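You operate a simulated robot arm through the tools that you are given. There is no shell and no other tool. Be economical: measure what you need, move in short steps, check, and stop when the job is done.

You run a simulated robot arm. Do the job below in one go: nothing can be reset, and whatever is moved stays where it is left.

Task
Stir one spoonful of yellow dye evenly into the white pot.
Fine: all stands on the mortar bench; use the pale paddle, spill nothing, put spoon and paddle back. Set down upright: white spoon, pale paddle.
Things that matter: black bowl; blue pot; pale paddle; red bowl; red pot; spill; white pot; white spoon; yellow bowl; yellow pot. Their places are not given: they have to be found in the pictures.

The check looks at the end state, three seconds after you hand in, the way a careful person would. Anything else that was tipped, shoved, dropped, spilled or broken makes it a failure.

Robot
A 7-joint arm with a two-finger parallel gripper, fixed in place. Base frame: the origin is at the foot of the arm, x ahead of it, y to its left, z up; the work surface is at about z = 802. Readings come in mm, degrees, newtons and seconds.
With the tool pointing down near the work surface it reaches from about 240 to 680 mm from the base axis. Its first joint turns from -66.0 to 66.0 degrees. Payload 2.4 kg.
The TCP is the grasp point between the finger pads, 30 mm short of the fingertips. In the tool frame z runs along the fingers and y along their closing line. The gripper opens to 94 mm. The fingers are 28 mm wide and 10 mm thick; the gripper's body (50 by 96 mm) begins 55 mm behind the TCP.
Orientation is told as [roll, pitch, yaw] about the base's x, y, z axes, in that order, counted from this pose: with the fingers straight down and closing along the base's y, the tool's x points along the base's -x, its y along +y and its z along -z.

Tools
- The arm moves only by the tool step_arm. Its argument "rows" is one flat list of numbers, 7 for each row, row after row: the gripper command, from -1 (fully open) to 1 (shut), values between in proportion, then the shift along the base's x, y, z in units of 250 mm (1.0 is 250 mm), then the turn, a rotation vector about the base's x, y, z in units of 60 degrees (1.0 is 60 degrees). In form: [claw, x, y, z, rx, ry, rz, claw, x, y, z, rx, ry, rz, ...]. A call has 1 to 10 rows; each row is the pose to reach, as a shift and turn from the pose commanded when the call began. A call with a number of a shift or a turn outside -1 to 1 is refused whole. Rows are played at 5 a second. More than 50 mm and 8.6 degrees between two rows, or a gripper value outside its range, and nothing of the call is played. A pose out of reach is approached as far as the arm can. The call stops where the force on the tool passes 40 N (or 10 N more than at its start, if that is more) or the arm is blocked; 0.2 s more then pass. Each finger travels about 153 mm/s and halts on what it meets, pressing with about 22 N; the grip force reading is that of the motor and also rises with nothing between the fingers. The clock runs only during rows and for 0.2 s after the last one: add rows that repeat a pose to give the fingers time. It gives the time, the measured TCP pose, the force on the tool (base axes), the opening and the grip force at its end, in the units of the frame above (readings bear some noise), with the torque about the TCP (base axes, N m) and any sound that the robot's microphone picked up.
- Cameras (640 x 400 px; columns grow to the right, rows downward): "scene" is fixed at [47, 477.3, 1447.2]; the picture's right is [-0.68, -0.74, 0.00], its down [-0.38, 0.35, -0.86] and it looks along [0.63, -0.58, -0.52] (base axes); focal length 334 px, centre (320, 200). "wrist" rides on the gripper at [76, 14, -102] in the tool frame; the picture's right is [-0.18, 0.98, 0.00], its down [-0.75, -0.14, -0.64] and it looks along [-0.63, -0.12, 0.77] (tool axes); focal length 243 px, centre (320, 200).
- snapshot(camera): a new picture of that camera. It takes no simulated time.
- measure_at(camera, pixels): for up to 12 pixels [column, row] of the newest picture of that camera ("zoom" is the newest enlarged one), the place [x, y, z] in the base frame of the surface seen there, good to about 2 mm. It takes no simulated time.
- zoom(camera, box): a new picture of the part [left, top, right, bottom] of that camera's present view, enlarged. It takes no simulated time.
- close_job(): hands the job in; it is judged then, once.

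Go step by step. Measure first, check grasps and placings, and put right what went wrong. The budget is 80 turns and 38 pictures, counting those below and the enlarged ones. Unless the task says otherwise, let go and move clear before handing in, and close with one line.

The tools are called after ">>>" by a JSON object that holds its "fn" and its "kwargs". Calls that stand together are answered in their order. step_arm: Moves the arm, as the interface text tells. Its arguments: {"type":"object","properties":{"rows":{"type":"array","items":{"type":"number"}}},"required":["rows"]} The other tools are called the same way: snapshot (camera) takes a picture; measure_at (camera, pixels) gives the place of the surface under pixels of a picture; zoom (camera, box) takes an enlarged picture of a part of a camera's view; close_job () hands the job in.

At the start:

```text
time_s: 0.0
ee_pos: [377.6, -82.0, 1270.0]
tool_rot: [-0.1, 0.0, -0.1]
wrist_force: [0.5, -0.4, 0.7]
ft_torque: [0.03, -0.03, 0.01]
grip_width: 93.7
gripper_force: 0.0
```

scene: 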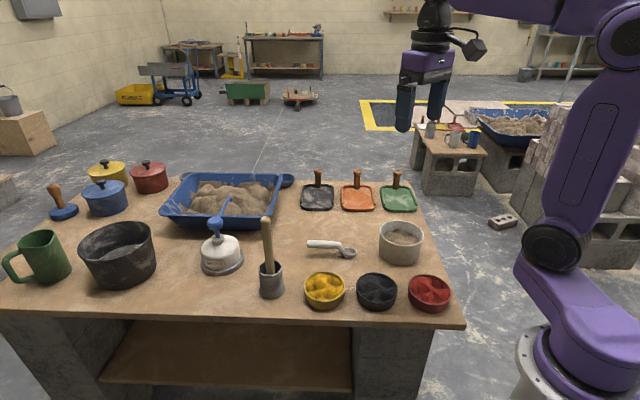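
wrist: 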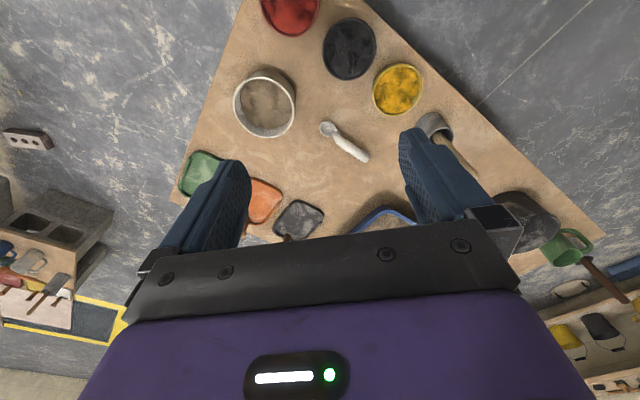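

The white pot is near (401,242), the yellow bowl (325,290), the spoon (330,246), and the paddle stands in a grey cup (268,262). I'll zoom in and measure them.

>>> {"fn": "zoom", "kwargs": {"camera": "scene", "box": [230, 190, 470, 340]}}

>>> {"fn": "measure_at", "kwargs": {"camera": "scene", "pixels": [[311, 244], [325, 245], [338, 247], [348, 252], [325, 286], [401, 238], [379, 238], [423, 238], [266, 222], [269, 262], [271, 290], [330, 262]]}}

```text
2.67 times, centred on (350, 265) of scene
```

zoom: 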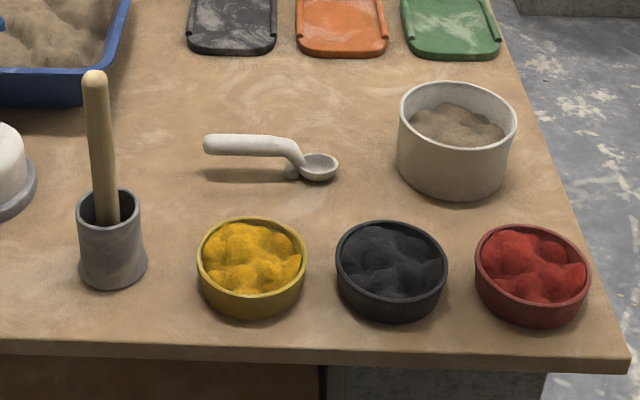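

```text
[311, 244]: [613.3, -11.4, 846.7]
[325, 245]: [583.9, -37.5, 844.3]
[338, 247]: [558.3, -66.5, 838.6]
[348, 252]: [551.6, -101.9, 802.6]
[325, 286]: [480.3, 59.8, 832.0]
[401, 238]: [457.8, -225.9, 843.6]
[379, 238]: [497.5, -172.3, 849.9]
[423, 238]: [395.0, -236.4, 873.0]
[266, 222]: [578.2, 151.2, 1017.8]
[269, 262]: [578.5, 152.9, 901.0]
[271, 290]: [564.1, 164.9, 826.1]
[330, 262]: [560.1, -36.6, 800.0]
```

The spoon's handle stands raised (z≈845) and its bowl rests near the bench. I'll measure details in the zoomed picture.

>>> {"fn": "measure_at", "kwargs": {"camera": "zoom", "pixels": [[207, 142], [250, 145], [290, 148], [300, 162], [318, 166], [336, 164], [318, 157], [318, 179], [292, 173], [96, 74], [103, 150], [108, 195]]}}

>>> {"fn": "measure_at", "kwargs": {"camera": "zoom", "pixels": [[250, 222], [205, 262], [303, 258], [253, 296], [252, 250], [402, 117], [515, 120], [456, 84], [456, 150], [456, 120], [80, 203], [137, 203]]}}

>>> {"fn": "zoom", "kwargs": {"camera": "wrist", "box": [210, 0, 530, 200]}}

```text
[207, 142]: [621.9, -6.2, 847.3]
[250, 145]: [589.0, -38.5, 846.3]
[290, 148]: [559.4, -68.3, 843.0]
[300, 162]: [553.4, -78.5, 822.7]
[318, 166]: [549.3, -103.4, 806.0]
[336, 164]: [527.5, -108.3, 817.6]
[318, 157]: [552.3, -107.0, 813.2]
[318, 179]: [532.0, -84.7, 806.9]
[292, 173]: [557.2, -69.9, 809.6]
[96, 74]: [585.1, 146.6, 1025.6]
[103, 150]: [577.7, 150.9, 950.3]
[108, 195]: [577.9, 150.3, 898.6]
```

```text
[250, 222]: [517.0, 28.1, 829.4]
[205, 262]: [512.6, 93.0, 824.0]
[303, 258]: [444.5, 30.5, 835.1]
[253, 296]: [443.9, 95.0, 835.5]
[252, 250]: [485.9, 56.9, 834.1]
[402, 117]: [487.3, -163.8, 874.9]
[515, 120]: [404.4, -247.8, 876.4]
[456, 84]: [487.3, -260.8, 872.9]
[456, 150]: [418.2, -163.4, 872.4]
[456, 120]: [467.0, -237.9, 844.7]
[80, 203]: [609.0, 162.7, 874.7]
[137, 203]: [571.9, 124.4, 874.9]
```

```text
2.00 times, centred on (370, 100) of wrist
```

zoom: 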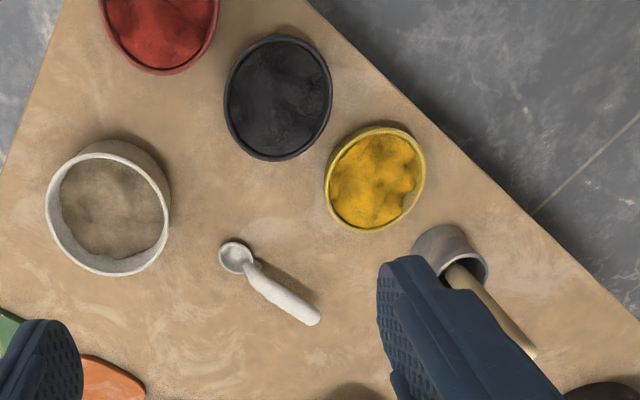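

The pot is at about (450,-211) with its rim at z≈876, and the dye bowl is at about (478,62). Next I'll measure the spoon, dye and stick from above using the wrist zoom.

>>> {"fn": "measure_at", "kwargs": {"camera": "zoom", "pixels": [[317, 317], [300, 304], [280, 292], [262, 280], [247, 266], [236, 256], [221, 254], [238, 241], [233, 274], [286, 284], [275, 300], [252, 256]]}}

>>> {"fn": "measure_at", "kwargs": {"camera": "zoom", "pixels": [[375, 178], [350, 190], [400, 160], [380, 205], [375, 150], [380, 130], [368, 230], [327, 190], [424, 168], [110, 205], [85, 180], [130, 230]]}}

>>> {"fn": "measure_at", "kwargs": {"camera": "zoom", "pixels": [[530, 352], [500, 318], [470, 285], [455, 270], [414, 250], [487, 265], [450, 228], [100, 275], [110, 155], [48, 205], [168, 205], [450, 250]]}}

```text
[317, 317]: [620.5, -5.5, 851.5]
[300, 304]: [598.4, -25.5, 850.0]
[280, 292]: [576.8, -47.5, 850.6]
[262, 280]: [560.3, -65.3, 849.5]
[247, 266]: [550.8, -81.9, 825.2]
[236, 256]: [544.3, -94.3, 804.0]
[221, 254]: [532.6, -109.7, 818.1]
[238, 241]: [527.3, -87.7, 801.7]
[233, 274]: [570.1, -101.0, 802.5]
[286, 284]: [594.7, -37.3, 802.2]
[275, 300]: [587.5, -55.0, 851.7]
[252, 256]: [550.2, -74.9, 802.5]
```

```text
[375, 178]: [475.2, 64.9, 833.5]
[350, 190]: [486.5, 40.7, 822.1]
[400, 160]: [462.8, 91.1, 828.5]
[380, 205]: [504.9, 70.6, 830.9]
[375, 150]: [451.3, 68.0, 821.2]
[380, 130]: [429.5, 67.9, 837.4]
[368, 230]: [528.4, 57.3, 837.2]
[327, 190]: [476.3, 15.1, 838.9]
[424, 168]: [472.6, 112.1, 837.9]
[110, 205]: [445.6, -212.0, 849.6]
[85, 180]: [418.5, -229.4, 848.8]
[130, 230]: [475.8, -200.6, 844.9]
```

```text
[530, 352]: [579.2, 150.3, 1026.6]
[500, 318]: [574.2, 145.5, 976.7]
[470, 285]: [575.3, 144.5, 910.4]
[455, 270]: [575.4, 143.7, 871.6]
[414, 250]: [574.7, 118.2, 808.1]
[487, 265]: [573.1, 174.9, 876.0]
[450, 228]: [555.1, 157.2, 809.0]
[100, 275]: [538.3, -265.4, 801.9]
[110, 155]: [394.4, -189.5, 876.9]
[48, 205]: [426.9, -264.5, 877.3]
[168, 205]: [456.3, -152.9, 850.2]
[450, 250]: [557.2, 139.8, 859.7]
```

The spoon handle runs from (620,-6) to (560,-65) with its top at z≈851, at a yaw of about 45°. The dye bowl is at (479,63) and the stick at about (578,147). I'll move above the handle with a 45° yaw.

>>> {"fn": "step_arm", "kwargs": {"rows": [-1, 0.112, 0.029, -0.115, 0, 0, 0.094, -1, 0.224, 0.058, -0.23, 0, 0, 0.188, -1, 0.337, 0.087, -0.345, 0, 0, 0.281, -1, 0.449, 0.116, -0.46, 0, 0, 0.375, -1, 0.561, 0.145, -0.575, 0, 0, 0.469, -1, 0.673, 0.174, -0.69, 0, 0, 0.563, -1, 0.785, 0.203, -0.805, 0, 0, 0.656, -1, 0.898, 0.232, -0.92, 0, 0, 0.75, -1, 0.898, 0.232, -0.92, 0, 0, 0.75]}}

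>>> {"fn": "snapshot", "kwargs": {"camera": "wrist"}}

```text
time_s: 2.0
ee_pos: [603.1, -23.6, 1039.6]
tool_rot: [-0.1, 0.0, 45.1]
wrist_force: [0.1, 0.1, -0.5]
ft_torque: [-0.01, 0.0, -0.02]
grip_width: 94.1
gripper_force: 0.0
```

```text
33 pictures are left
```

wrist: 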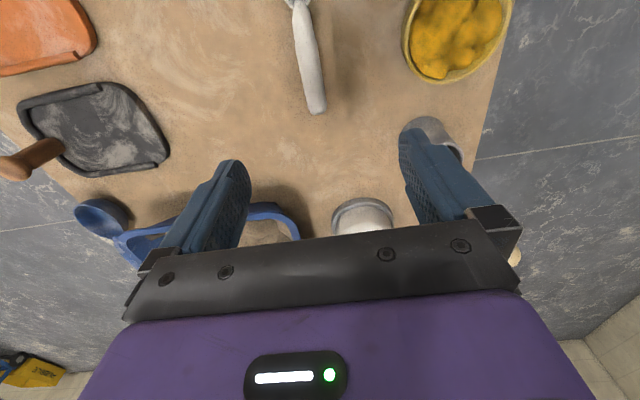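

The handle end is visible at (316,112). I'll measure the handle in this view.

>>> {"fn": "measure_at", "kwargs": {"camera": "wrist", "pixels": [[317, 110], [314, 95], [304, 95], [325, 95], [310, 75], [300, 75], [321, 75], [305, 40], [294, 40], [316, 40], [301, 15], [298, 3]]}}

```text
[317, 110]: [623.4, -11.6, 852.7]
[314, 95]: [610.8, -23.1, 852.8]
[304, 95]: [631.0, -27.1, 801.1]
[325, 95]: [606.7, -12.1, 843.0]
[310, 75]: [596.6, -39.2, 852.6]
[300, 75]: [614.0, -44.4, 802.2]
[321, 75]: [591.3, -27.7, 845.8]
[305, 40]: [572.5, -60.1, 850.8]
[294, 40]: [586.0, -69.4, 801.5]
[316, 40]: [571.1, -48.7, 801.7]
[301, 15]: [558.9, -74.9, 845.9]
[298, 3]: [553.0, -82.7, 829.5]
```

The handle centreline is y≈x−631.5 with its centre at z≈843, so I'll descend to (608,-23.5,850) and check before closing.

>>> {"fn": "step_arm", "kwargs": {"rows": [-1, 0.01, 0, -0.19, 0, 0, 0, -1, 0.02, 0, -0.38, 0, 0, 0, -1, 0.02, 0, -0.56, 0, 0, 0, -1, 0.02, 0, -0.68, 0, 0, 0, -1, 0.02, 0, -0.76, 0, 0, 0, -1, 0.02, 0, -0.76, 0, 0, 0]}}

>>> {"fn": "snapshot", "kwargs": {"camera": "wrist"}}

```text
time_s: 3.4
ee_pos: [605.7, -23.5, 850.4]
tool_rot: [0.0, 0.0, 45.0]
wrist_force: [-0.6, 0.3, -0.2]
ft_torque: [0.02, 0.01, -0.04]
grip_width: 94.1
gripper_force: 0.1
```

```text
32 pictures are left
```

wrist: 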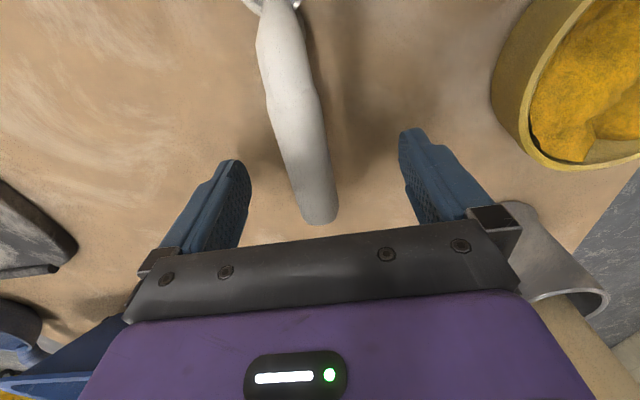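

The handle lies between the fingers with its end at (320,220). I'll measure its centre against the TCP before closing.

>>> {"fn": "measure_at", "kwargs": {"camera": "wrist", "pixels": [[320, 218], [313, 190], [286, 190], [331, 190], [303, 150], [277, 150], [320, 150], [289, 80], [282, 30], [245, 185], [410, 160]]}}

```text
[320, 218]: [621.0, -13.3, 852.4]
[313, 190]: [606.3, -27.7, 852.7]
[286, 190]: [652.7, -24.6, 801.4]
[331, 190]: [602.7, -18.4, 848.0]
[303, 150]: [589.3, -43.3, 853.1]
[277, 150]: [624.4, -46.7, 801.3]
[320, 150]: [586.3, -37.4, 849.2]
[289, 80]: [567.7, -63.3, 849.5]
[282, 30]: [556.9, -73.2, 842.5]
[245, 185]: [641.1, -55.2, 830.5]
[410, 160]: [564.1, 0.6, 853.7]
```

The handle centre is about (607,-26) and within 2 mm of the TCP, so I'll close on it.

>>> {"fn": "step_arm", "kwargs": {"rows": [-0.2, 0.002, -0.004, 0, 0, 0, 0, 0.3, 0.002, -0.004, 0, 0, 0, 0, 1, 0.002, -0.004, 0, 0, 0, 0, 1, 0.002, -0.004, 0, 0, 0, 0, 1, 0.002, -0.004, 0, 0, 0, 0]}}

```text
time_s: 4.6
ee_pos: [607.8, -23.3, 849.7]
tool_rot: [0.0, 0.1, 45.0]
wrist_force: [-0.3, -0.4, 1.0]
ft_torque: [0.01, 0.01, 0.05]
grip_width: 27.8
gripper_force: 21.9
```

The grip holds at 27.8 mm with 22 N. I'll lift 100 mm and look.

>>> {"fn": "step_arm", "kwargs": {"rows": [1, 0, 0, 0.05, 0, 0, 0, 1, 0, 0, 0.15, 0, 0, 0, 1, 0, 0, 0.28, 0, 0, 0, 1, 0, 0, 0.4, 0, 0, 0, 1, 0, 0, 0.4, 0, 0, 0]}}

>>> {"fn": "zoom", "kwargs": {"camera": "scene", "box": [230, 140, 470, 290]}}

```text
time_s: 5.8
ee_pos: [605.8, -24.4, 951.3]
tool_rot: [-0.1, 0.0, 45.0]
wrist_force: [-0.7, -0.4, -1.0]
ft_torque: [0.02, -0.01, 0.04]
grip_width: 28.1
gripper_force: 22.0
```

```text
2.67 times, centred on (350, 215) of scene
```

zoom: 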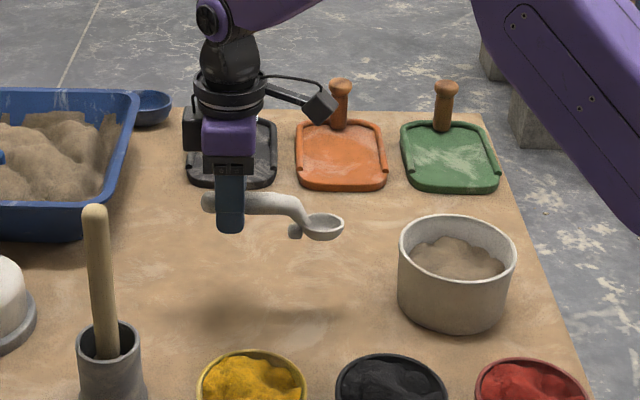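

The spoon is lifted level, with its bowl at (323,225) in the zoom. I'll measure the bowl relative to the TCP.

>>> {"fn": "measure_at", "kwargs": {"camera": "zoom", "pixels": [[307, 224], [343, 220], [325, 214], [324, 230], [323, 236], [323, 240], [294, 231], [294, 238], [325, 221], [331, 221]]}}

```text
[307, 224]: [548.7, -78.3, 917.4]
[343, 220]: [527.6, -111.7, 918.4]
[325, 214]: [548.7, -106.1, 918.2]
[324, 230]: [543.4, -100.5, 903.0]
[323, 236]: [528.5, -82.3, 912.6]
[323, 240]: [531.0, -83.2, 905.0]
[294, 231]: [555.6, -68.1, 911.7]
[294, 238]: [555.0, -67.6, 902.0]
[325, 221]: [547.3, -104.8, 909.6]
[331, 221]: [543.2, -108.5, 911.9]
```

The bowl centre is 98 mm ahead of the TCP, with the rim 33 below and the bottom 48 below. I'll turn to a yaw of -10° and move above the yellow bowl.

>>> {"fn": "step_arm", "kwargs": {"rows": [1, -0.028, 0.037, 0.04, 0, 0, -0.115, 1, -0.056, 0.075, 0.04, 0, 0, -0.229, 1, -0.084, 0.112, 0.04, 0, 0, -0.344, 1, -0.112, 0.149, 0.04, 0, 0, -0.459, 1, -0.14, 0.186, 0.04, 0, 0, -0.573, 1, -0.168, 0.224, 0.04, 0, 0, -0.688, 1, -0.196, 0.261, 0.04, 0, 0, -0.802, 1, -0.224, 0.298, 0.04, 0, 0, -0.917, 1, -0.224, 0.298, 0.04, 0, 0, -0.917]}}

>>> {"fn": "zoom", "kwargs": {"camera": "scene", "box": [230, 160, 470, 310]}}

```text
time_s: 7.8
ee_pos: [551.2, 50.5, 958.9]
tool_rot: [0.0, -0.1, -10.1]
wrist_force: [0.4, 0.4, -0.9]
ft_torque: [0.01, -0.07, 0.01]
grip_width: 28.2
gripper_force: 21.9
```

```text
2.67 times, centred on (350, 235) of scene
```

zoom: 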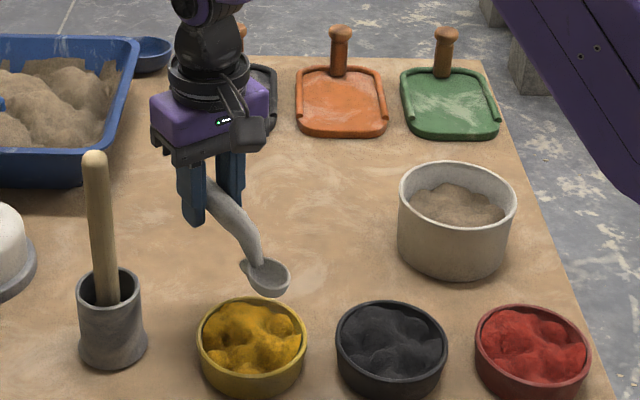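

>>> {"fn": "measure_at", "kwargs": {"camera": "zoom", "pixels": [[250, 278], [290, 278], [270, 262], [270, 292], [268, 275], [252, 300], [200, 350], [305, 340], [255, 372], [255, 335]]}}

```text
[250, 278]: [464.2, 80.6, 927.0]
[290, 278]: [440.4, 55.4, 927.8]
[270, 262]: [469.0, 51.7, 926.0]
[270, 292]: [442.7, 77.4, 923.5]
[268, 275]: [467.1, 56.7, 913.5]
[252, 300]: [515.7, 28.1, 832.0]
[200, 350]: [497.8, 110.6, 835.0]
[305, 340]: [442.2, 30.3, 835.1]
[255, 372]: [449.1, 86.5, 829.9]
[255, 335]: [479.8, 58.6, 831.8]
```

The spoon bowl centre is at (454,67) as expected. I'll tilt the tip down 25° and plunge into the dye to z≈811.

>>> {"fn": "step_arm", "kwargs": {"rows": [1, 0, 0, -0.025, -0.018, -0.103, 0, 1, 0, 0, -0.05, -0.036, -0.205, 0, 1, 0, 0, -0.075, -0.054, -0.308, 0, 1, 0, 0, -0.1, -0.0725, -0.4104, 0, 1, 0, 0, -0.14, -0.0725, -0.4104, 0, 1, 0, 0, -0.18, -0.0725, -0.4104, 0, 1, 0, 0, -0.22, -0.0725, -0.4104, 0, 1, 0, 0, -0.24, -0.0725, -0.4104, 0, 1, 0, 0, -0.256, -0.0725, -0.4104, 0]}}

>>> {"fn": "zoom", "kwargs": {"camera": "scene", "box": [250, 210, 410, 310]}}

```text
time_s: 9.8
ee_pos: [552.0, 48.8, 896.9]
tool_rot: [0.0, -25.1, -10.1]
wrist_force: [-0.4, 0.2, 7.4]
ft_torque: [0.13, 0.64, 0.01]
grip_width: 28.1
gripper_force: 22.3
```

```text
4.00 times, centred on (330, 260) of scene
```

zoom: 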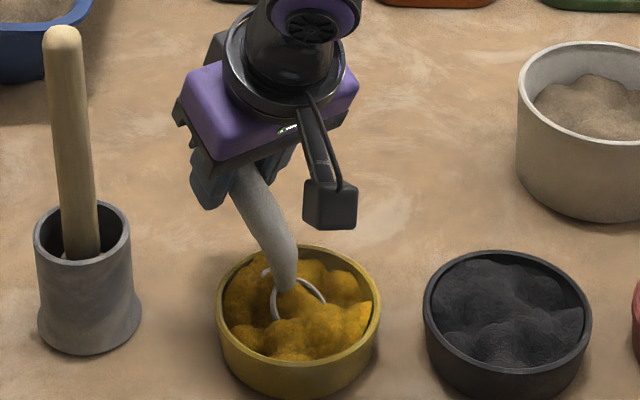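

The spoon rim is in the dye with 7 N of resistance. I'll sweep forward, level out and raise.

>>> {"fn": "step_arm", "kwargs": {"rows": [1, -0.0236, 0.004, 0, 0, 0, 0, 1, -0.007, 0.001, -0.036, 0.0203, 0.115, 0, 1, 0.012, -0.002, -0.075, 0.0435, 0.246, 0, 1, 0.03, -0.005, -0.097, 0.0609, 0.345, 0, 1, 0.04, -0.007, -0.104, 0.0725, 0.4104, 0, 1, 0.04, -0.007, -0.07, 0.0725, 0.4104, 0, 1, 0.04, -0.007, -0.02, 0.0725, 0.4104, 0, 1, 0.04, -0.007, 0.05, 0.0725, 0.4104, 0, 1, 0.04, -0.007, 0.05, 0.0725, 0.4104, 0]}}

>>> {"fn": "zoom", "kwargs": {"camera": "scene", "box": [250, 210, 410, 310]}}

```text
time_s: 11.8
ee_pos: [561.5, 49.1, 907.1]
tool_rot: [0.0, 0.1, -10.0]
wrist_force: [-0.1, -0.1, -0.7]
ft_torque: [-0.02, -0.08, -0.01]
grip_width: 27.7
gripper_force: 21.9
```

```text
4.00 times, centred on (330, 260) of scene
```

zoom: 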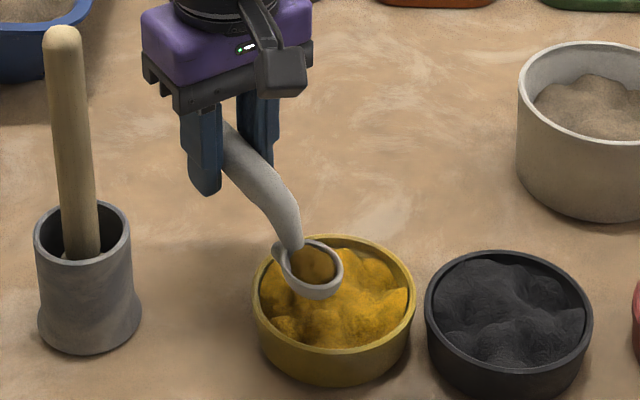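

The dye bowl was pushed a little by the sweep, and the spoon seems to hold dye. I'll measure both.

>>> {"fn": "measure_at", "kwargs": {"camera": "zoom", "pixels": [[255, 290], [413, 300], [345, 236], [330, 345], [312, 262], [300, 258], [322, 270], [312, 285], [340, 265], [345, 310], [310, 243], [274, 248]]}}

>>> {"fn": "zoom", "kwargs": {"camera": "scene", "box": [305, 255, 361, 300]}}

```text
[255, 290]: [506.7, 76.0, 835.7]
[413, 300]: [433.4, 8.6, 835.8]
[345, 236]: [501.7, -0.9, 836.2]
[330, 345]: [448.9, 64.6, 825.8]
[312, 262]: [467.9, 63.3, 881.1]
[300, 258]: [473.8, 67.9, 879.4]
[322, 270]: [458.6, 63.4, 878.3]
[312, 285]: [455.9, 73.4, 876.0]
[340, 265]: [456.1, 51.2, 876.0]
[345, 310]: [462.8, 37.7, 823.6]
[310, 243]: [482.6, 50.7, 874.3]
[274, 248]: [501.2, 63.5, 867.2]
```

```text
8.89 times, centred on (333, 278) of scene
```

zoom: 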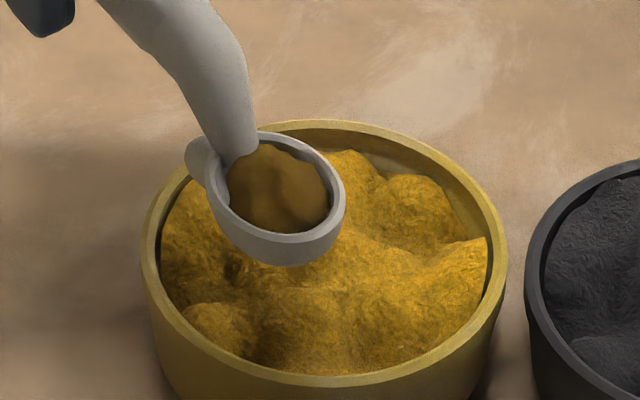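

The spoon is full and slightly heaped at z≈880. The dye bowl shifted about 20 mm, to (470,42), and I'll put that right later. Now I'll lift and carry the spoon gently toward the pot.

>>> {"fn": "step_arm", "kwargs": {"rows": [1, 0, 0, 0.06, 0, 0, 0, 1, 0, 0, 0.16, 0, 0, 0, 1, 0, 0, 0.27, 0, 0, 0, 1, 0, -0.03, 0.35, 0, 0, 0, 1, 0, -0.1, 0.37, 0, 0, 0, 1, 0, -0.2, 0.37, 0, 0, 0, 1, 0, -0.3, 0.37, 0, 0, 0, 1, 0, -0.4, 0.37, 0, 0, 0, 1, 0, -0.5, 0.37, 0, 0, 0, 1, 0, -0.57, 0.37, 0, 0, 0]}}

>>> {"fn": "step_arm", "kwargs": {"rows": [1, 0, -0.06, 0, 0, 0, -0.02, 1, 0, -0.14, 0, 0, 0, -0.05, 1, 0, -0.23, 0, 0, 0, -0.1, 1, -0.005, -0.32, 0, 0, 0, -0.15, 1, -0.01, -0.41, 0, 0, 0, -0.2, 1, -0.015, -0.5, 0, 0, 0, -0.23, 1, -0.02, -0.58, 0, 0, 0, -0.25, 1, -0.024, -0.64, 0, 0, 0, -0.25, 1, -0.024, -0.677, 0, 0, 0, -0.25, 1, -0.024, -0.677, 0, 0, 0, -0.25]}}

>>> {"fn": "zoom", "kwargs": {"camera": "scene", "box": [270, 130, 470, 320]}}

```text
time_s: 14.0
ee_pos: [560.4, -95.6, 999.9]
tool_rot: [0.0, -0.1, -10.0]
wrist_force: [-0.4, -0.2, -1.0]
ft_torque: [-0.02, -0.13, 0.01]
grip_width: 28.0
gripper_force: 21.9
```

```text
time_s: 16.2
ee_pos: [555.6, -264.0, 1002.1]
tool_rot: [0.0, 0.0, -25.0]
wrist_force: [0.0, -0.2, -1.3]
ft_torque: [0.02, -0.09, 0.0]
grip_width: 27.8
gripper_force: 22.0
```

```text
2.11 times, centred on (370, 225) of scene
```

zoom: 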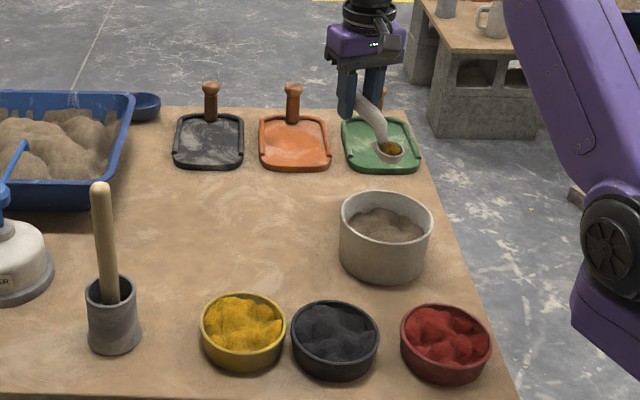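

The spoon is level over the pot's far side and still full. I'll tilt its tip down to 60° while keeping the tip over the pot centre.

>>> {"fn": "step_arm", "kwargs": {"rows": [1, -0.0192, 0.009, 0, -0.0529, -0.1133, 0, 1, -0.0453, 0.0212, 0, -0.1058, -0.2265, 0, 1, -0.0779, 0.0364, 0, -0.1586, -0.3398, 0, 1, -0.1167, 0.0545, 0, -0.2115, -0.453, 0, 1, -0.1605, 0.075, 0, -0.2644, -0.5663, 0, 1, -0.2087, 0.0975, 0, -0.3173, -0.6795, 0, 1, -0.2609, 0.1218, 0, -0.3701, -0.7928, 0, 1, -0.3157, 0.1474, 0, -0.423, -0.906, 0, 1, -0.3157, 0.1474, 0, -0.423, -0.906, 0]}}

>>> {"fn": "zoom", "kwargs": {"camera": "scene", "box": [310, 130, 490, 290]}}

```text
time_s: 18.2
ee_pos: [475.5, -226.9, 1000.0]
tool_rot: [0.1, -60.0, -25.0]
wrist_force: [0.1, 1.2, -1.3]
ft_torque: [0.02, 0.02, -0.02]
grip_width: 28.0
gripper_force: 21.2
```

```text
2.50 times, centred on (400, 210) of scene
```

zoom: 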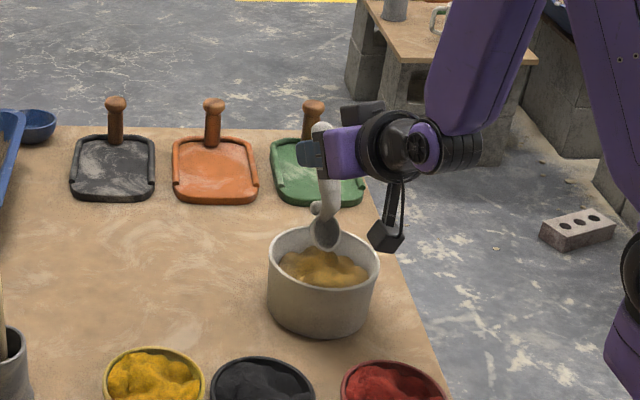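

The mortar has turned yellowish and the spoon looks nearly empty. I'll tilt on to 90° to empty it fully.

>>> {"fn": "step_arm", "kwargs": {"rows": [1, -0.0565, 0.0264, 0, -0.0529, -0.1133, 0, 1, -0.1142, 0.0533, 0, -0.1058, -0.2265, 0, 1, -0.1714, 0.08, 0, -0.1586, -0.3398, 0, 1, -0.228, 0.1064, 0, -0.2115, -0.453, 0, 1, -0.228, 0.1064, 0.012, -0.2115, -0.453, 0, 1, -0.228, 0.1064, 0, -0.2115, -0.453, 0, 1, -0.228, 0.1064, 0.012, -0.2115, -0.453, 0, 1, -0.228, 0.1064, 0.012, -0.2115, -0.453, 0]}}

>>> {"fn": "zoom", "kwargs": {"camera": "scene", "box": [355, 165, 445, 275]}}

```text
time_s: 20.0
ee_pos: [418.6, -201.0, 1003.6]
tool_rot: [-49.1, -90.0, 24.0]
wrist_force: [-0.1, 0.6, -1.3]
ft_torque: [0.01, 0.03, 0.03]
grip_width: 28.0
gripper_force: 21.9
```

```text
3.64 times, centred on (400, 220) of scene
```

zoom: 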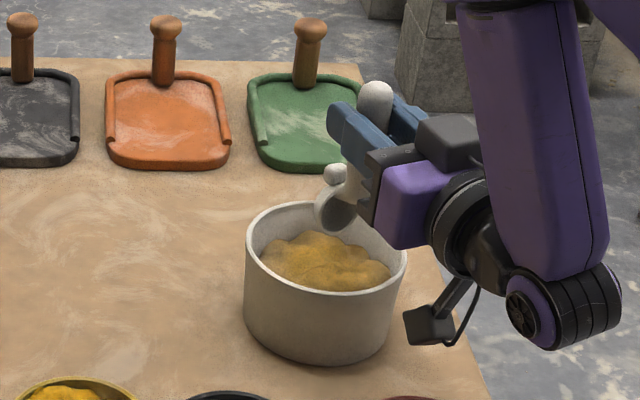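

The spoon is empty and nothing was spilled. I'll level it back along the same path.

>>> {"fn": "step_arm", "kwargs": {"rows": [1, 0.0566, -0.0264, 0, 0.0529, 0.1133, 0, 1, 0.1138, -0.0531, 0, 0.1058, 0.2265, 0, 1, 0.1715, -0.08, 0, 0.1586, 0.3398, 0, 1, 0.228, -0.1064, 0, 0.2115, 0.453, 0, 1, 0.2827, -0.132, 0, 0.2644, 0.5663, 0, 1, 0.3349, -0.1563, 0, 0.3173, 0.6795, 0, 1, 0.383, -0.1788, 0, 0.3701, 0.7928, 0, 1, 0.427, -0.1993, 0, 0.423, 0.906, 0]}}

>>> {"fn": "step_arm", "kwargs": {"rows": [1, 0.0388, -0.0181, 0, 0.0529, 0.1133, 0, 1, 0.0714, -0.0333, 0, 0.1058, 0.2265, 0, 1, 0.0975, -0.0455, 0, 0.1586, 0.3398, 0, 1, 0.1167, -0.0545, 0, 0.2115, 0.453, 0, 1, 0.1167, -0.0545, 0, 0.2115, 0.453, 0]}}

```text
time_s: 21.8
ee_pos: [532.5, -240.5, 1003.9]
tool_rot: [-0.2, -30.1, -23.3]
wrist_force: [-4.9, -12.6, -1.6]
ft_torque: [0.71, -0.35, 0.57]
grip_width: 28.0
gripper_force: 21.9
```

```text
time_s: 23.0
ee_pos: [554.2, -263.9, 1003.0]
tool_rot: [-0.1, 0.1, -25.0]
wrist_force: [-0.6, -0.1, -0.6]
ft_torque: [0.0, -0.05, -0.01]
grip_width: 28.0
gripper_force: 21.7
```

A brief 12 N side force appeared at the end of the first move, so I'll look at the scene to see whether anything moved.

>>> {"fn": "snapshot", "kwargs": {"camera": "scene"}}

>>> {"fn": "zoom", "kwargs": {"camera": "scene", "box": [310, 160, 470, 320]}}

```text
23 pictures are left
```

scene: 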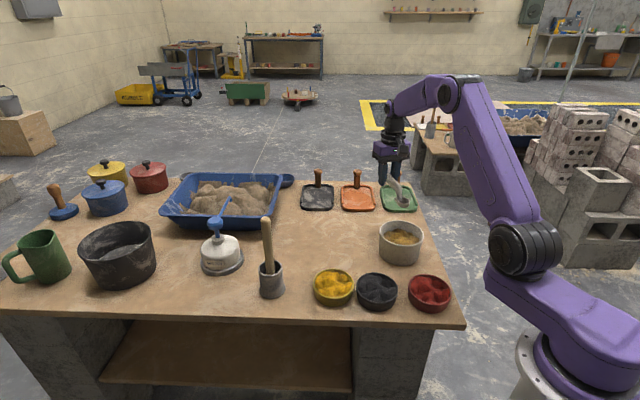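

```text
2.50 times, centred on (390, 240) of scene
```

zoom: 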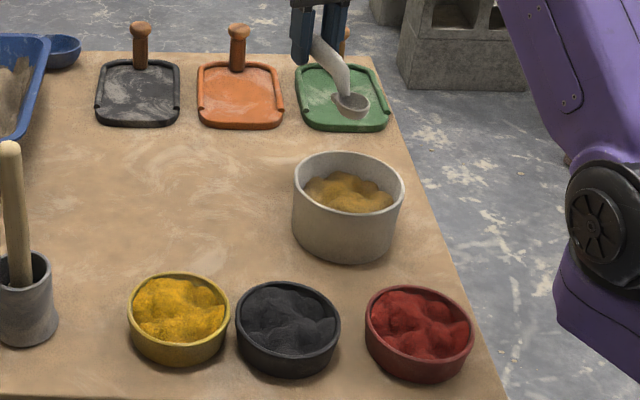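

Nothing was disturbed. I'll carry the spoon back to its spot at a yaw of 45°.

>>> {"fn": "step_arm", "kwargs": {"rows": [1, 0.017, 0.08, 0, 0, 0, 0.097, 1, 0.035, 0.16, 0, 0, 0, 0.194, 1, 0.052, 0.24, 0, 0, 0, 0.292, 1, 0.07, 0.32, 0, 0, 0, 0.389, 1, 0.087, 0.4, 0, 0, 0, 0.486, 1, 0.104, 0.48, 0, 0, 0, 0.583]}}

>>> {"fn": "step_arm", "kwargs": {"rows": [1, 0.017, 0.08, 0, 0, 0, 0.097, 1, 0.035, 0.16, 0, 0, 0, 0.194, 1, 0.052, 0.24, 0, 0, 0, 0.292, 1, 0.07, 0.32, 0, 0, 0, 0.389, 1, 0.087, 0.4, 0, 0, 0, 0.486, 1, 0.104, 0.478, 0, 0, 0, 0.583, 1, 0.104, 0.478, 0, 0, 0, 0.583, 1, 0.104, 0.478, -0.1, 0, 0, 0.583, 1, 0.104, 0.478, -0.2, 0, 0, 0.583, 1, 0.104, 0.478, -0.2, 0, 0, 0.583]}}

```text
time_s: 24.4
ee_pos: [581.0, -143.3, 1004.4]
tool_rot: [-0.1, -0.1, 10.1]
wrist_force: [-0.1, -0.4, -0.9]
ft_torque: [0.01, -0.08, 0.03]
grip_width: 28.3
gripper_force: 21.8
```

```text
time_s: 26.6
ee_pos: [607.4, -25.3, 952.5]
tool_rot: [0.0, 0.1, 45.0]
wrist_force: [0.5, -1.3, -0.4]
ft_torque: [0.07, -0.08, -0.01]
grip_width: 28.1
gripper_force: 22.5
```

The spoon is above its spot. I'll lower to just above contact and then check.

>>> {"fn": "step_arm", "kwargs": {"rows": [1, -0.002, 0.003, -0.12, 0, 0, 0, 1, -0.002, 0.003, -0.24, 0, 0, 0, 1, -0.002, 0.003, -0.34, 0, 0, 0, 1, -0.002, 0.003, -0.39, 0, 0, 0, 1, -0.002, 0.003, -0.4, 0, 0, 0, 1, -0.002, 0.003, -0.4, 0, 0, 0]}}

>>> {"fn": "zoom", "kwargs": {"camera": "scene", "box": [280, 210, 380, 280]}}

```text
time_s: 28.0
ee_pos: [606.5, -23.4, 853.8]
tool_rot: [0.1, 0.0, 45.0]
wrist_force: [-0.5, 0.0, -0.9]
ft_torque: [0.04, -0.06, -0.05]
grip_width: 28.1
gripper_force: 22.2
```

```text
5.71 times, centred on (330, 245) of scene
```

zoom: 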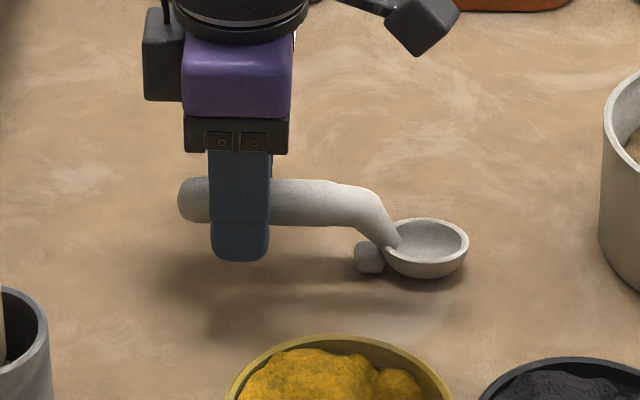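

The spoon hangs level just above the bench. I'll lower the last 3-4 mm.

>>> {"fn": "step_arm", "kwargs": {"rows": [1, 0, 0, -0.004, 0, 0, 0, 1, 0, 0, -0.008, 0, 0, 0, 1, 0, 0, -0.012, 0, 0, 0, 1, 0, 0, -0.012, 0, 0, 0]}}

```text
time_s: 29.0
ee_pos: [607.4, -23.4, 850.5]
tool_rot: [-0.2, -0.1, 45.0]
wrist_force: [2.5, 3.3, 12.3]
ft_torque: [-0.37, 0.34, 0.0]
grip_width: 28.0
gripper_force: 21.9
```

It touches the bench with 12 N. I'll ease up 1 mm and release gently.

>>> {"fn": "step_arm", "kwargs": {"rows": [1, 0, 0, 0.003, 0, 0, 0, 0.3, 0, 0, 0.003, 0, 0, 0, 0, 0, 0, 0.003, 0, 0, 0, -0.5, 0, 0, 0.003, 0, 0, 0, -1, 0, 0, 0.003, 0, 0, 0, -1, 0, 0, 0.003, 0, 0, 0]}}

>>> {"fn": "step_arm", "kwargs": {"rows": [-1, 0, 0, 0.1, 0, 0, 0, -1, 0, 0, 0.25, 0, 0, 0, -1, 0, 0, 0.42, 0, 0, 0, -1, 0, 0, 0.6, 0, 0, 0, -1, 0, 0, 0.8, 0, 0, 0, -1, 0, 0, 0.98, 0, 0, 0, -1, 0, 0, 0.98, 0, 0, 0]}}

>>> {"fn": "zoom", "kwargs": {"camera": "scene", "box": [230, 190, 470, 340]}}

```text
time_s: 30.4
ee_pos: [606.2, -24.8, 850.6]
tool_rot: [0.0, 0.0, 44.9]
wrist_force: [0.7, -0.5, -0.1]
ft_torque: [-0.01, 0.0, -0.03]
grip_width: 94.0
gripper_force: 0.0
```

```text
time_s: 32.0
ee_pos: [605.9, -22.3, 1097.3]
tool_rot: [0.0, 0.0, 44.9]
wrist_force: [0.6, 0.5, 0.0]
ft_torque: [0.0, 0.01, 0.0]
grip_width: 94.2
gripper_force: 0.0
```

```text
2.67 times, centred on (350, 265) of scene
```

zoom: 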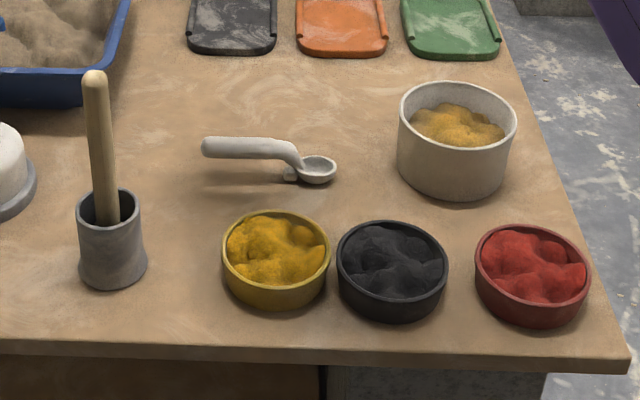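

The spoon is back upright in its place and the black bowl hasn't moved. Next I'll go above the paddle stick at about (582,148), with a yaw of 0.

>>> {"fn": "step_arm", "kwargs": {"rows": [-1, -0.012, 0.0855, 0, 0, 0, -0.094, -1, -0.024, 0.171, 0, 0, 0, -0.188, -1, -0.036, 0.2565, 0, 0, 0, -0.281, -1, -0.048, 0.342, 0, 0, 0, -0.375, -1, -0.06, 0.4275, 0, 0, 0, -0.469, -1, -0.072, 0.513, 0, 0, 0, -0.563, -1, -0.084, 0.5985, 0, 0, 0, -0.656, -1, -0.096, 0.69, 0, 0, 0, -0.75, -1, -0.096, 0.69, 0, 0, 0, -0.75]}}

>>> {"fn": "snapshot", "kwargs": {"camera": "wrist"}}

```text
time_s: 34.0
ee_pos: [581.4, 149.3, 1096.6]
tool_rot: [-0.1, -0.1, -0.2]
wrist_force: [-0.2, 0.4, -0.7]
ft_torque: [0.0, 0.02, -0.02]
grip_width: 94.0
gripper_force: 0.0
```

```text
19 pictures are left
```

wrist: 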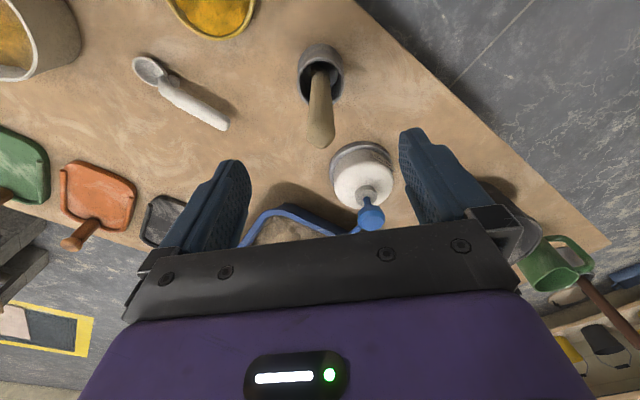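

I'll measure the stick and the nearby white object with the blue knob, for clearance.

>>> {"fn": "measure_at", "kwargs": {"camera": "wrist", "pixels": [[320, 140], [309, 130], [333, 130], [320, 120], [319, 100], [319, 75], [371, 216], [360, 180], [302, 75], [340, 75], [357, 218], [384, 220]]}}

```text
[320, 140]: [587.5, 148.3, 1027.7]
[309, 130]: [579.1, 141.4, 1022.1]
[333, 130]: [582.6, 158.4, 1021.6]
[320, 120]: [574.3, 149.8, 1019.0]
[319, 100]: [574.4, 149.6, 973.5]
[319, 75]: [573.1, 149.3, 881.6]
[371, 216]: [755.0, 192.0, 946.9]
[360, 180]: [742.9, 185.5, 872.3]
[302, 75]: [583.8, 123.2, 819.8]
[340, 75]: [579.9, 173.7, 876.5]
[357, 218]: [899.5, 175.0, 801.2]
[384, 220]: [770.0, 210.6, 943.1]
```

The stick centre is about (583,149.6), vertical, with its top at 1028. I'll descend to z≈982 and close.

>>> {"fn": "step_arm", "kwargs": {"rows": [-1, 0.004, 0.002, -0.12, 0, 0, 0, -1, 0.004, 0.002, -0.26, 0, 0, 0, -1, 0.004, 0.002, -0.38, 0, 0, 0, -1, 0.004, 0.002, -0.46, 0, 0, 0, -1, 0.004, 0.002, -0.46, 0, 0, 0, -0.3, 0.004, 0.002, -0.46, 0, 0, 0, 0.3, 0.004, 0.002, -0.46, 0, 0, 0, 1, 0.004, 0.002, -0.46, 0, 0, 0, 1, 0.004, 0.002, -0.46, 0, 0, 0, 1, 0.004, 0.002, -0.46, 0, 0, 0]}}

>>> {"fn": "step_arm", "kwargs": {"rows": [1, 0, 0, 0.06, 0, 0, 0, 1, 0, 0, 0.16, 0, 0, 0, 1, 0, 0, 0.28, 0, 0, 0, 1, 0, 0, 0.4, 0, 0, 0, 1, 0, 0, 0.52, 0, 0, 0, 1, 0, 0, 0.6, 0, 0, 0, 1, 0, 0, 0.6, 0, 0, 0]}}

>>> {"fn": "zoom", "kwargs": {"camera": "scene", "box": [200, 130, 380, 310]}}

```text
time_s: 36.2
ee_pos: [583.7, 149.6, 980.4]
tool_rot: [0.0, 0.1, -0.1]
wrist_force: [-0.2, -0.1, -0.8]
ft_torque: [0.05, -0.01, 0.06]
grip_width: 30.0
gripper_force: 21.9
```

```text
time_s: 37.8
ee_pos: [583.7, 148.5, 1131.6]
tool_rot: [0.0, 0.0, -0.1]
wrist_force: [-0.2, 0.6, -0.3]
ft_torque: [0.01, -0.01, -0.03]
grip_width: 30.1
gripper_force: 22.1
```

```text
2.22 times, centred on (290, 220) of scene
```

zoom: 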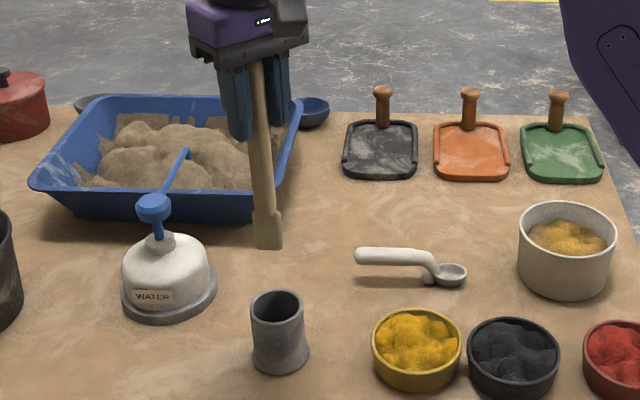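

The paddle is out cleanly and the cup stayed put. I'll measure the blade tip.

>>> {"fn": "measure_at", "kwargs": {"camera": "zoom", "pixels": [[268, 247], [256, 246], [281, 245], [268, 215], [256, 215], [281, 213], [262, 150], [275, 292], [255, 65]]}}

```text
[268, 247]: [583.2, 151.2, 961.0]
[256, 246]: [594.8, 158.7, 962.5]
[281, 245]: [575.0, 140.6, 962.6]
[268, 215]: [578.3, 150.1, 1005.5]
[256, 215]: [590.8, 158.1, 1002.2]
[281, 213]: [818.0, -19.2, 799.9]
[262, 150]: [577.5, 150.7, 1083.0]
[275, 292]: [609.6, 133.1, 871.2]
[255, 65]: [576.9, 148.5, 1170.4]
```

The blade tip is 170 mm below the TCP and the paddle hangs vertical. I'll carry it over the pot centre at (449.5,-213).

>>> {"fn": "step_arm", "kwargs": {"rows": [1, -0.03, -0.08, 0, 0, 0, 0, 1, -0.08, -0.22, 0, 0, 0, 0, 1, -0.13, -0.36, 0, 0, 0, 0, 1, -0.18, -0.5, 0, 0, 0, 0, 1, -0.23, -0.64, 0, 0, 0, 0, 1, -0.28, -0.77, 0, 0, 0, 0]}}

>>> {"fn": "step_arm", "kwargs": {"rows": [1, -0.05, -0.14, 0, 0, 0, 0, 1, -0.1, -0.28, 0, 0, 0, 0, 1, -0.15, -0.42, 0, 0, 0, 0, 1, -0.2, -0.55, 0, 0, 0, 0, 1, -0.236, -0.64, 0, 0, 0, 0, 1, -0.254, -0.68, 0, 0, 0, 0, 1, -0.254, -0.68, -0.1, 0, 0, 0, 1, -0.254, -0.68, -0.18, 0, 0, 0, 1, -0.254, -0.68, -0.18, 0, 0, 0]}}

>>> {"fn": "zoom", "kwargs": {"camera": "scene", "box": [330, 130, 490, 290]}}

```text
time_s: 39.2
ee_pos: [514.8, -44.8, 1132.3]
tool_rot: [0.0, 0.0, -0.1]
wrist_force: [-0.5, -0.7, -0.6]
ft_torque: [0.0, 0.02, -0.02]
grip_width: 30.1
gripper_force: 21.7
```

```text
time_s: 41.2
ee_pos: [449.4, -213.3, 1085.7]
tool_rot: [0.0, 0.0, 0.0]
wrist_force: [0.7, -0.3, -0.5]
ft_torque: [0.02, -0.02, 0.0]
grip_width: 30.2
gripper_force: 21.9
```

```text
2.50 times, centred on (410, 210) of scene
```

zoom: 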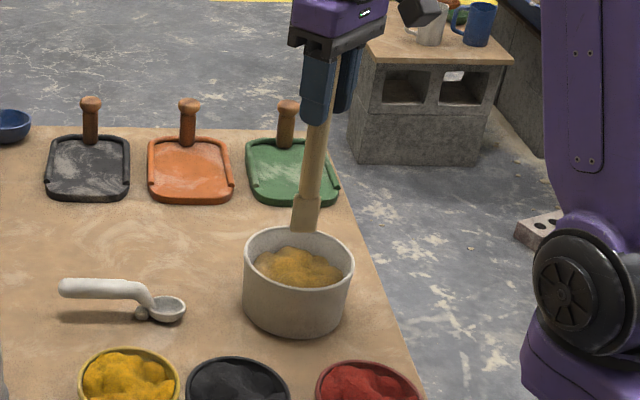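

The blade hangs above the pot. I'll re-measure the pot rim and its inner walls to be sure of the centre.

>>> {"fn": "measure_at", "kwargs": {"camera": "zoom", "pixels": [[246, 258], [351, 265], [275, 230], [330, 292], [262, 285], [340, 240], [300, 270], [265, 262], [335, 268], [305, 228], [350, 250], [251, 248]]}}

```text
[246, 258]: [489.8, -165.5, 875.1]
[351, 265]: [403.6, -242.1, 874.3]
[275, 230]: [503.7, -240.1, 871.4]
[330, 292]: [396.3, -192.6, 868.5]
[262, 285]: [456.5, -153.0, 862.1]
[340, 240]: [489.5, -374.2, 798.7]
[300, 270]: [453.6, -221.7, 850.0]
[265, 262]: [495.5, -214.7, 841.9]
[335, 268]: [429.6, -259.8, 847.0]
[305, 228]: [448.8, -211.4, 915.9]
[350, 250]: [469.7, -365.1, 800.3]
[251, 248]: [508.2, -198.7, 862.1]
```

The pot centre is about (449.5,-212) with an inner radius of about 54. I'll lower the blade into the mortar slowly.

>>> {"fn": "step_arm", "kwargs": {"rows": [1, 0, 0.002, -0.1, 0, 0, 0, 1, 0, 0.004, -0.2, 0, 0, 0, 1, 0, 0.004, -0.26, 0, 0, 0, 1, 0, 0.004, -0.3, 0, 0, 0, 1, 0, 0.004, -0.34, 0, 0, 0, 1, 0, 0.004, -0.37, 0, 0, 0, 1, 0, 0.004, -0.385, 0, 0, 0, 1, 0, 0.004, -0.385, 0, 0, 0]}}

```text
time_s: 43.0
ee_pos: [451.2, -211.1, 989.9]
tool_rot: [0.0, 0.0, -0.1]
wrist_force: [0.8, 1.5, 0.7]
ft_torque: [0.01, 0.04, 0.02]
grip_width: 30.2
gripper_force: 22.2
```

There's little resistance with the tip near z≈820. I'll start stirring with a small circle that spirals outward.

>>> {"fn": "step_arm", "kwargs": {"rows": [1, 0.032, 0, 0, 0, 0, 0, 1, 0.034, 0.034, 0, 0, 0, 0, 1, 0, 0.064, 0, 0, 0, 0, 1, -0.045, 0.045, 0, 0, 0, 0, 1, -0.064, 0, 0, 0, 0, 0, 1, -0.045, -0.045, 0, 0, 0, 0, 1, 0, -0.064, 0, 0, 0, 0, 1, 0.045, -0.045, 0, 0, 0, 0, 1, 0.08, 0, 0, 0, 0, 0, 1, 0.1, 0, 0, 0, 0, 0]}}

>>> {"fn": "zoom", "kwargs": {"camera": "scene", "box": [330, 130, 490, 290]}}

```text
time_s: 45.2
ee_pos: [475.9, -211.3, 990.4]
tool_rot: [0.1, 0.0, 0.0]
wrist_force: [0.7, -0.3, -0.7]
ft_torque: [0.03, 0.01, 0.0]
grip_width: 30.2
gripper_force: 22.3
```

```text
2.50 times, centred on (410, 210) of scene
```

zoom: 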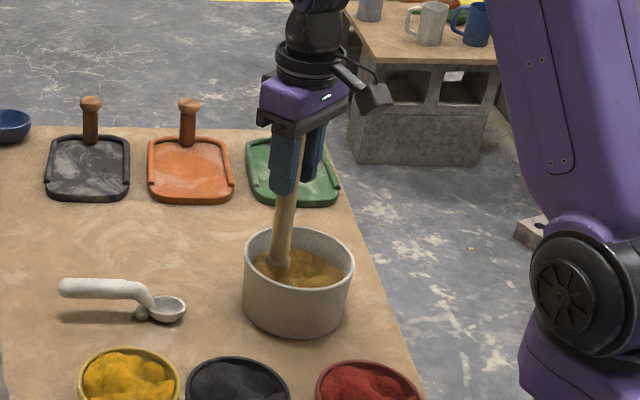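

The pot is steady and the forces are small. I'll stir full circles of 25 mm radius.

>>> {"fn": "step_arm", "kwargs": {"rows": [1, -0.0191, 0.0588, 0, 0, 0, 0, 1, -0.0691, 0.0951, 0, 0, 0, 0, 1, -0.1309, 0.0951, 0, 0, 0, 0, 1, -0.1809, 0.0588, 0, 0, 0, 0, 1, -0.2, 0, 0, 0, 0, 0, 1, -0.1809, -0.0588, 0, 0, 0, 0, 1, -0.1309, -0.0951, 0, 0, 0, 0, 1, -0.0691, -0.0951, 0, 0, 0, 0, 1, -0.0191, -0.0588, 0, 0, 0, 0, 1, 0, 0, 0, 0, 0, 0]}}

>>> {"fn": "step_arm", "kwargs": {"rows": [1, -0.0191, 0.0588, 0, 0, 0, 0, 1, -0.0691, 0.0951, 0, 0, 0, 0, 1, -0.1309, 0.0951, 0, 0, 0, 0, 1, -0.1809, 0.0588, 0, 0, 0, 0, 1, -0.2, 0, 0, 0, 0, 0, 1, -0.1809, -0.0588, 0, 0, 0, 0, 1, -0.1309, -0.0951, 0, 0, 0, 0, 1, -0.0691, -0.0951, 0, 0, 0, 0, 1, -0.0191, -0.0588, 0, 0, 0, 0, 1, 0, 0, 0, 0, 0, 0]}}

>>> {"fn": "step_arm", "kwargs": {"rows": [1, -0.0191, 0.0588, 0, 0, 0, 0, 1, -0.0691, 0.0951, 0, 0, 0, 0, 1, -0.1309, 0.0951, 0, 0, 0, 0, 1, -0.1809, 0.0588, 0, 0, 0, 0, 1, -0.2, 0, 0, 0, 0, 0, 1, -0.1809, -0.0588, 0, 0, 0, 0, 1, -0.1309, -0.0951, 0, 0, 0, 0, 1, -0.0691, -0.0951, 0, 0, 0, 0, 1, -0.0191, -0.0588, 0, 0, 0, 0, 1, 0, 0, 0, 0, 0, 0]}}

>>> {"fn": "zoom", "kwargs": {"camera": "scene", "box": [350, 190, 450, 290]}}

```text
time_s: 47.4
ee_pos: [475.9, -212.0, 990.7]
tool_rot: [-0.1, 0.1, 0.0]
wrist_force: [-0.3, 0.0, -0.9]
ft_torque: [0.01, -0.02, -0.03]
grip_width: 30.2
gripper_force: 22.1
```

```text
time_s: 49.6
ee_pos: [473.8, -211.7, 988.2]
tool_rot: [0.0, 0.1, -0.1]
wrist_force: [0.3, 0.4, -0.1]
ft_torque: [0.03, -0.02, 0.01]
grip_width: 30.2
gripper_force: 21.8
```

```text
time_s: 51.8
ee_pos: [475.3, -210.4, 990.5]
tool_rot: [0.0, 0.0, 0.1]
wrist_force: [-0.1, 0.3, -0.9]
ft_torque: [0.0, -0.04, -0.04]
grip_width: 30.2
gripper_force: 22.1
```

```text
4.00 times, centred on (400, 240) of scene
```

zoom: 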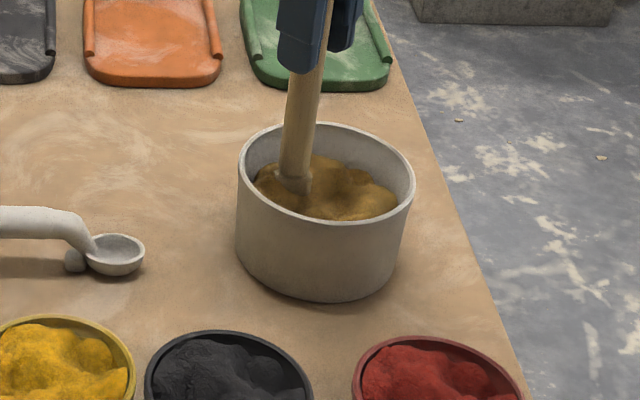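

The colour isn't uniform yet. I'll stir more, at a larger radius and then back at a smaller one.

>>> {"fn": "step_arm", "kwargs": {"rows": [1, 0.0, 0.06, 0, 0, 0, 0, 1, -0.0629, 0.1141, 0, 0, 0, 0, 1, -0.1371, 0.1141, 0, 0, 0, 0, 1, -0.1971, 0.0705, 0, 0, 0, 0, 1, -0.22, 0, 0, 0, 0, 0, 1, -0.1971, -0.0705, 0, 0, 0, 0, 1, -0.1371, -0.1141, 0, 0, 0, 0, 1, -0.0629, -0.1141, 0, 0, 0, 0, 1, -0.0029, -0.0705, 0, 0, 0, 0, 1, 0.02, 0, 0, 0, 0, 0]}}

>>> {"fn": "step_arm", "kwargs": {"rows": [1, -0.0229, 0.0705, 0, 0, 0, 0, 1, -0.0829, 0.1141, 0, 0, 0, 0, 1, -0.1571, 0.1141, 0, 0, 0, 0, 1, -0.2171, 0.0705, 0, 0, 0, 0, 1, -0.24, 0, 0, 0, 0, 0, 1, -0.2171, -0.0705, 0, 0, 0, 0, 1, -0.1571, -0.1141, 0, 0, 0, 0, 1, -0.0829, -0.1141, 0, 0, 0, 0, 1, -0.0229, -0.0705, 0, 0, 0, 0, 1, 0, 0, 0, 0, 0, 0]}}

>>> {"fn": "step_arm", "kwargs": {"rows": [1, -0.0229, 0.0705, 0, 0, 0, 0, 1, -0.0829, 0.1141, 0, 0, 0, 0, 1, -0.1571, 0.1141, 0, 0, 0, 0, 1, -0.2171, 0.0705, 0, 0, 0, 0, 1, -0.24, 0, 0, 0, 0, 0, 1, -0.2171, -0.0705, 0, 0, 0, 0, 1, -0.1571, -0.1141, 0, 0, 0, 0, 1, -0.0829, -0.1141, 0, 0, 0, 0, 1, -0.0229, -0.0705, 0, 0, 0, 0, 1, -0.04, 0, 0, 0, 0, 0]}}

>>> {"fn": "step_arm", "kwargs": {"rows": [1, -0.03, 0.045, 0, 0, 0, 0, 1, -0.08, 0.08, 0, 0, 0, 0, 1, -0.13, 0.045, 0, 0, 0, 0, 1, -0.15, 0, 0, 0, 0, 0, 1, -0.13, -0.045, 0, 0, 0, 0, 1, -0.08, -0.07, 0, 0, 0, 0, 1, -0.03, -0.045, 0, 0, 0, 0, 1, -0.02, 0, 0, 0, 0, 0, 1, 0, 0, 0, 0, 0, 0]}}

>>> {"fn": "zoom", "kwargs": {"camera": "scene", "box": [350, 190, 450, 290]}}

```text
time_s: 54.0
ee_pos: [480.4, -211.5, 988.6]
tool_rot: [0.0, 0.1, 0.1]
wrist_force: [1.1, 0.8, -1.4]
ft_torque: [0.01, -0.01, 0.02]
grip_width: 30.1
gripper_force: 21.9
```

```text
time_s: 56.2
ee_pos: [480.3, -212.1, 989.4]
tool_rot: [0.0, 0.0, 0.0]
wrist_force: [0.0, -0.3, -0.8]
ft_torque: [0.05, 0.01, 0.01]
grip_width: 30.4
gripper_force: 21.9
```

```text
time_s: 58.4
ee_pos: [470.1, -211.1, 989.7]
tool_rot: [-0.1, 0.1, 0.0]
wrist_force: [0.3, 0.3, -0.9]
ft_torque: [0.0, -0.03, -0.02]
grip_width: 30.2
gripper_force: 22.6
```

```text
time_s: 60.4
ee_pos: [470.0, -211.4, 990.2]
tool_rot: [0.0, 0.0, 0.0]
wrist_force: [-0.1, 0.3, -0.2]
ft_torque: [-0.01, -0.03, -0.02]
grip_width: 30.1
gripper_force: 22.2
```

```text
4.00 times, centred on (400, 240) of scene
```

zoom: 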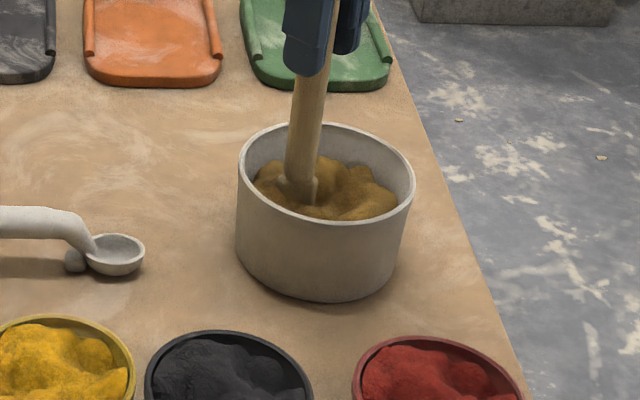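

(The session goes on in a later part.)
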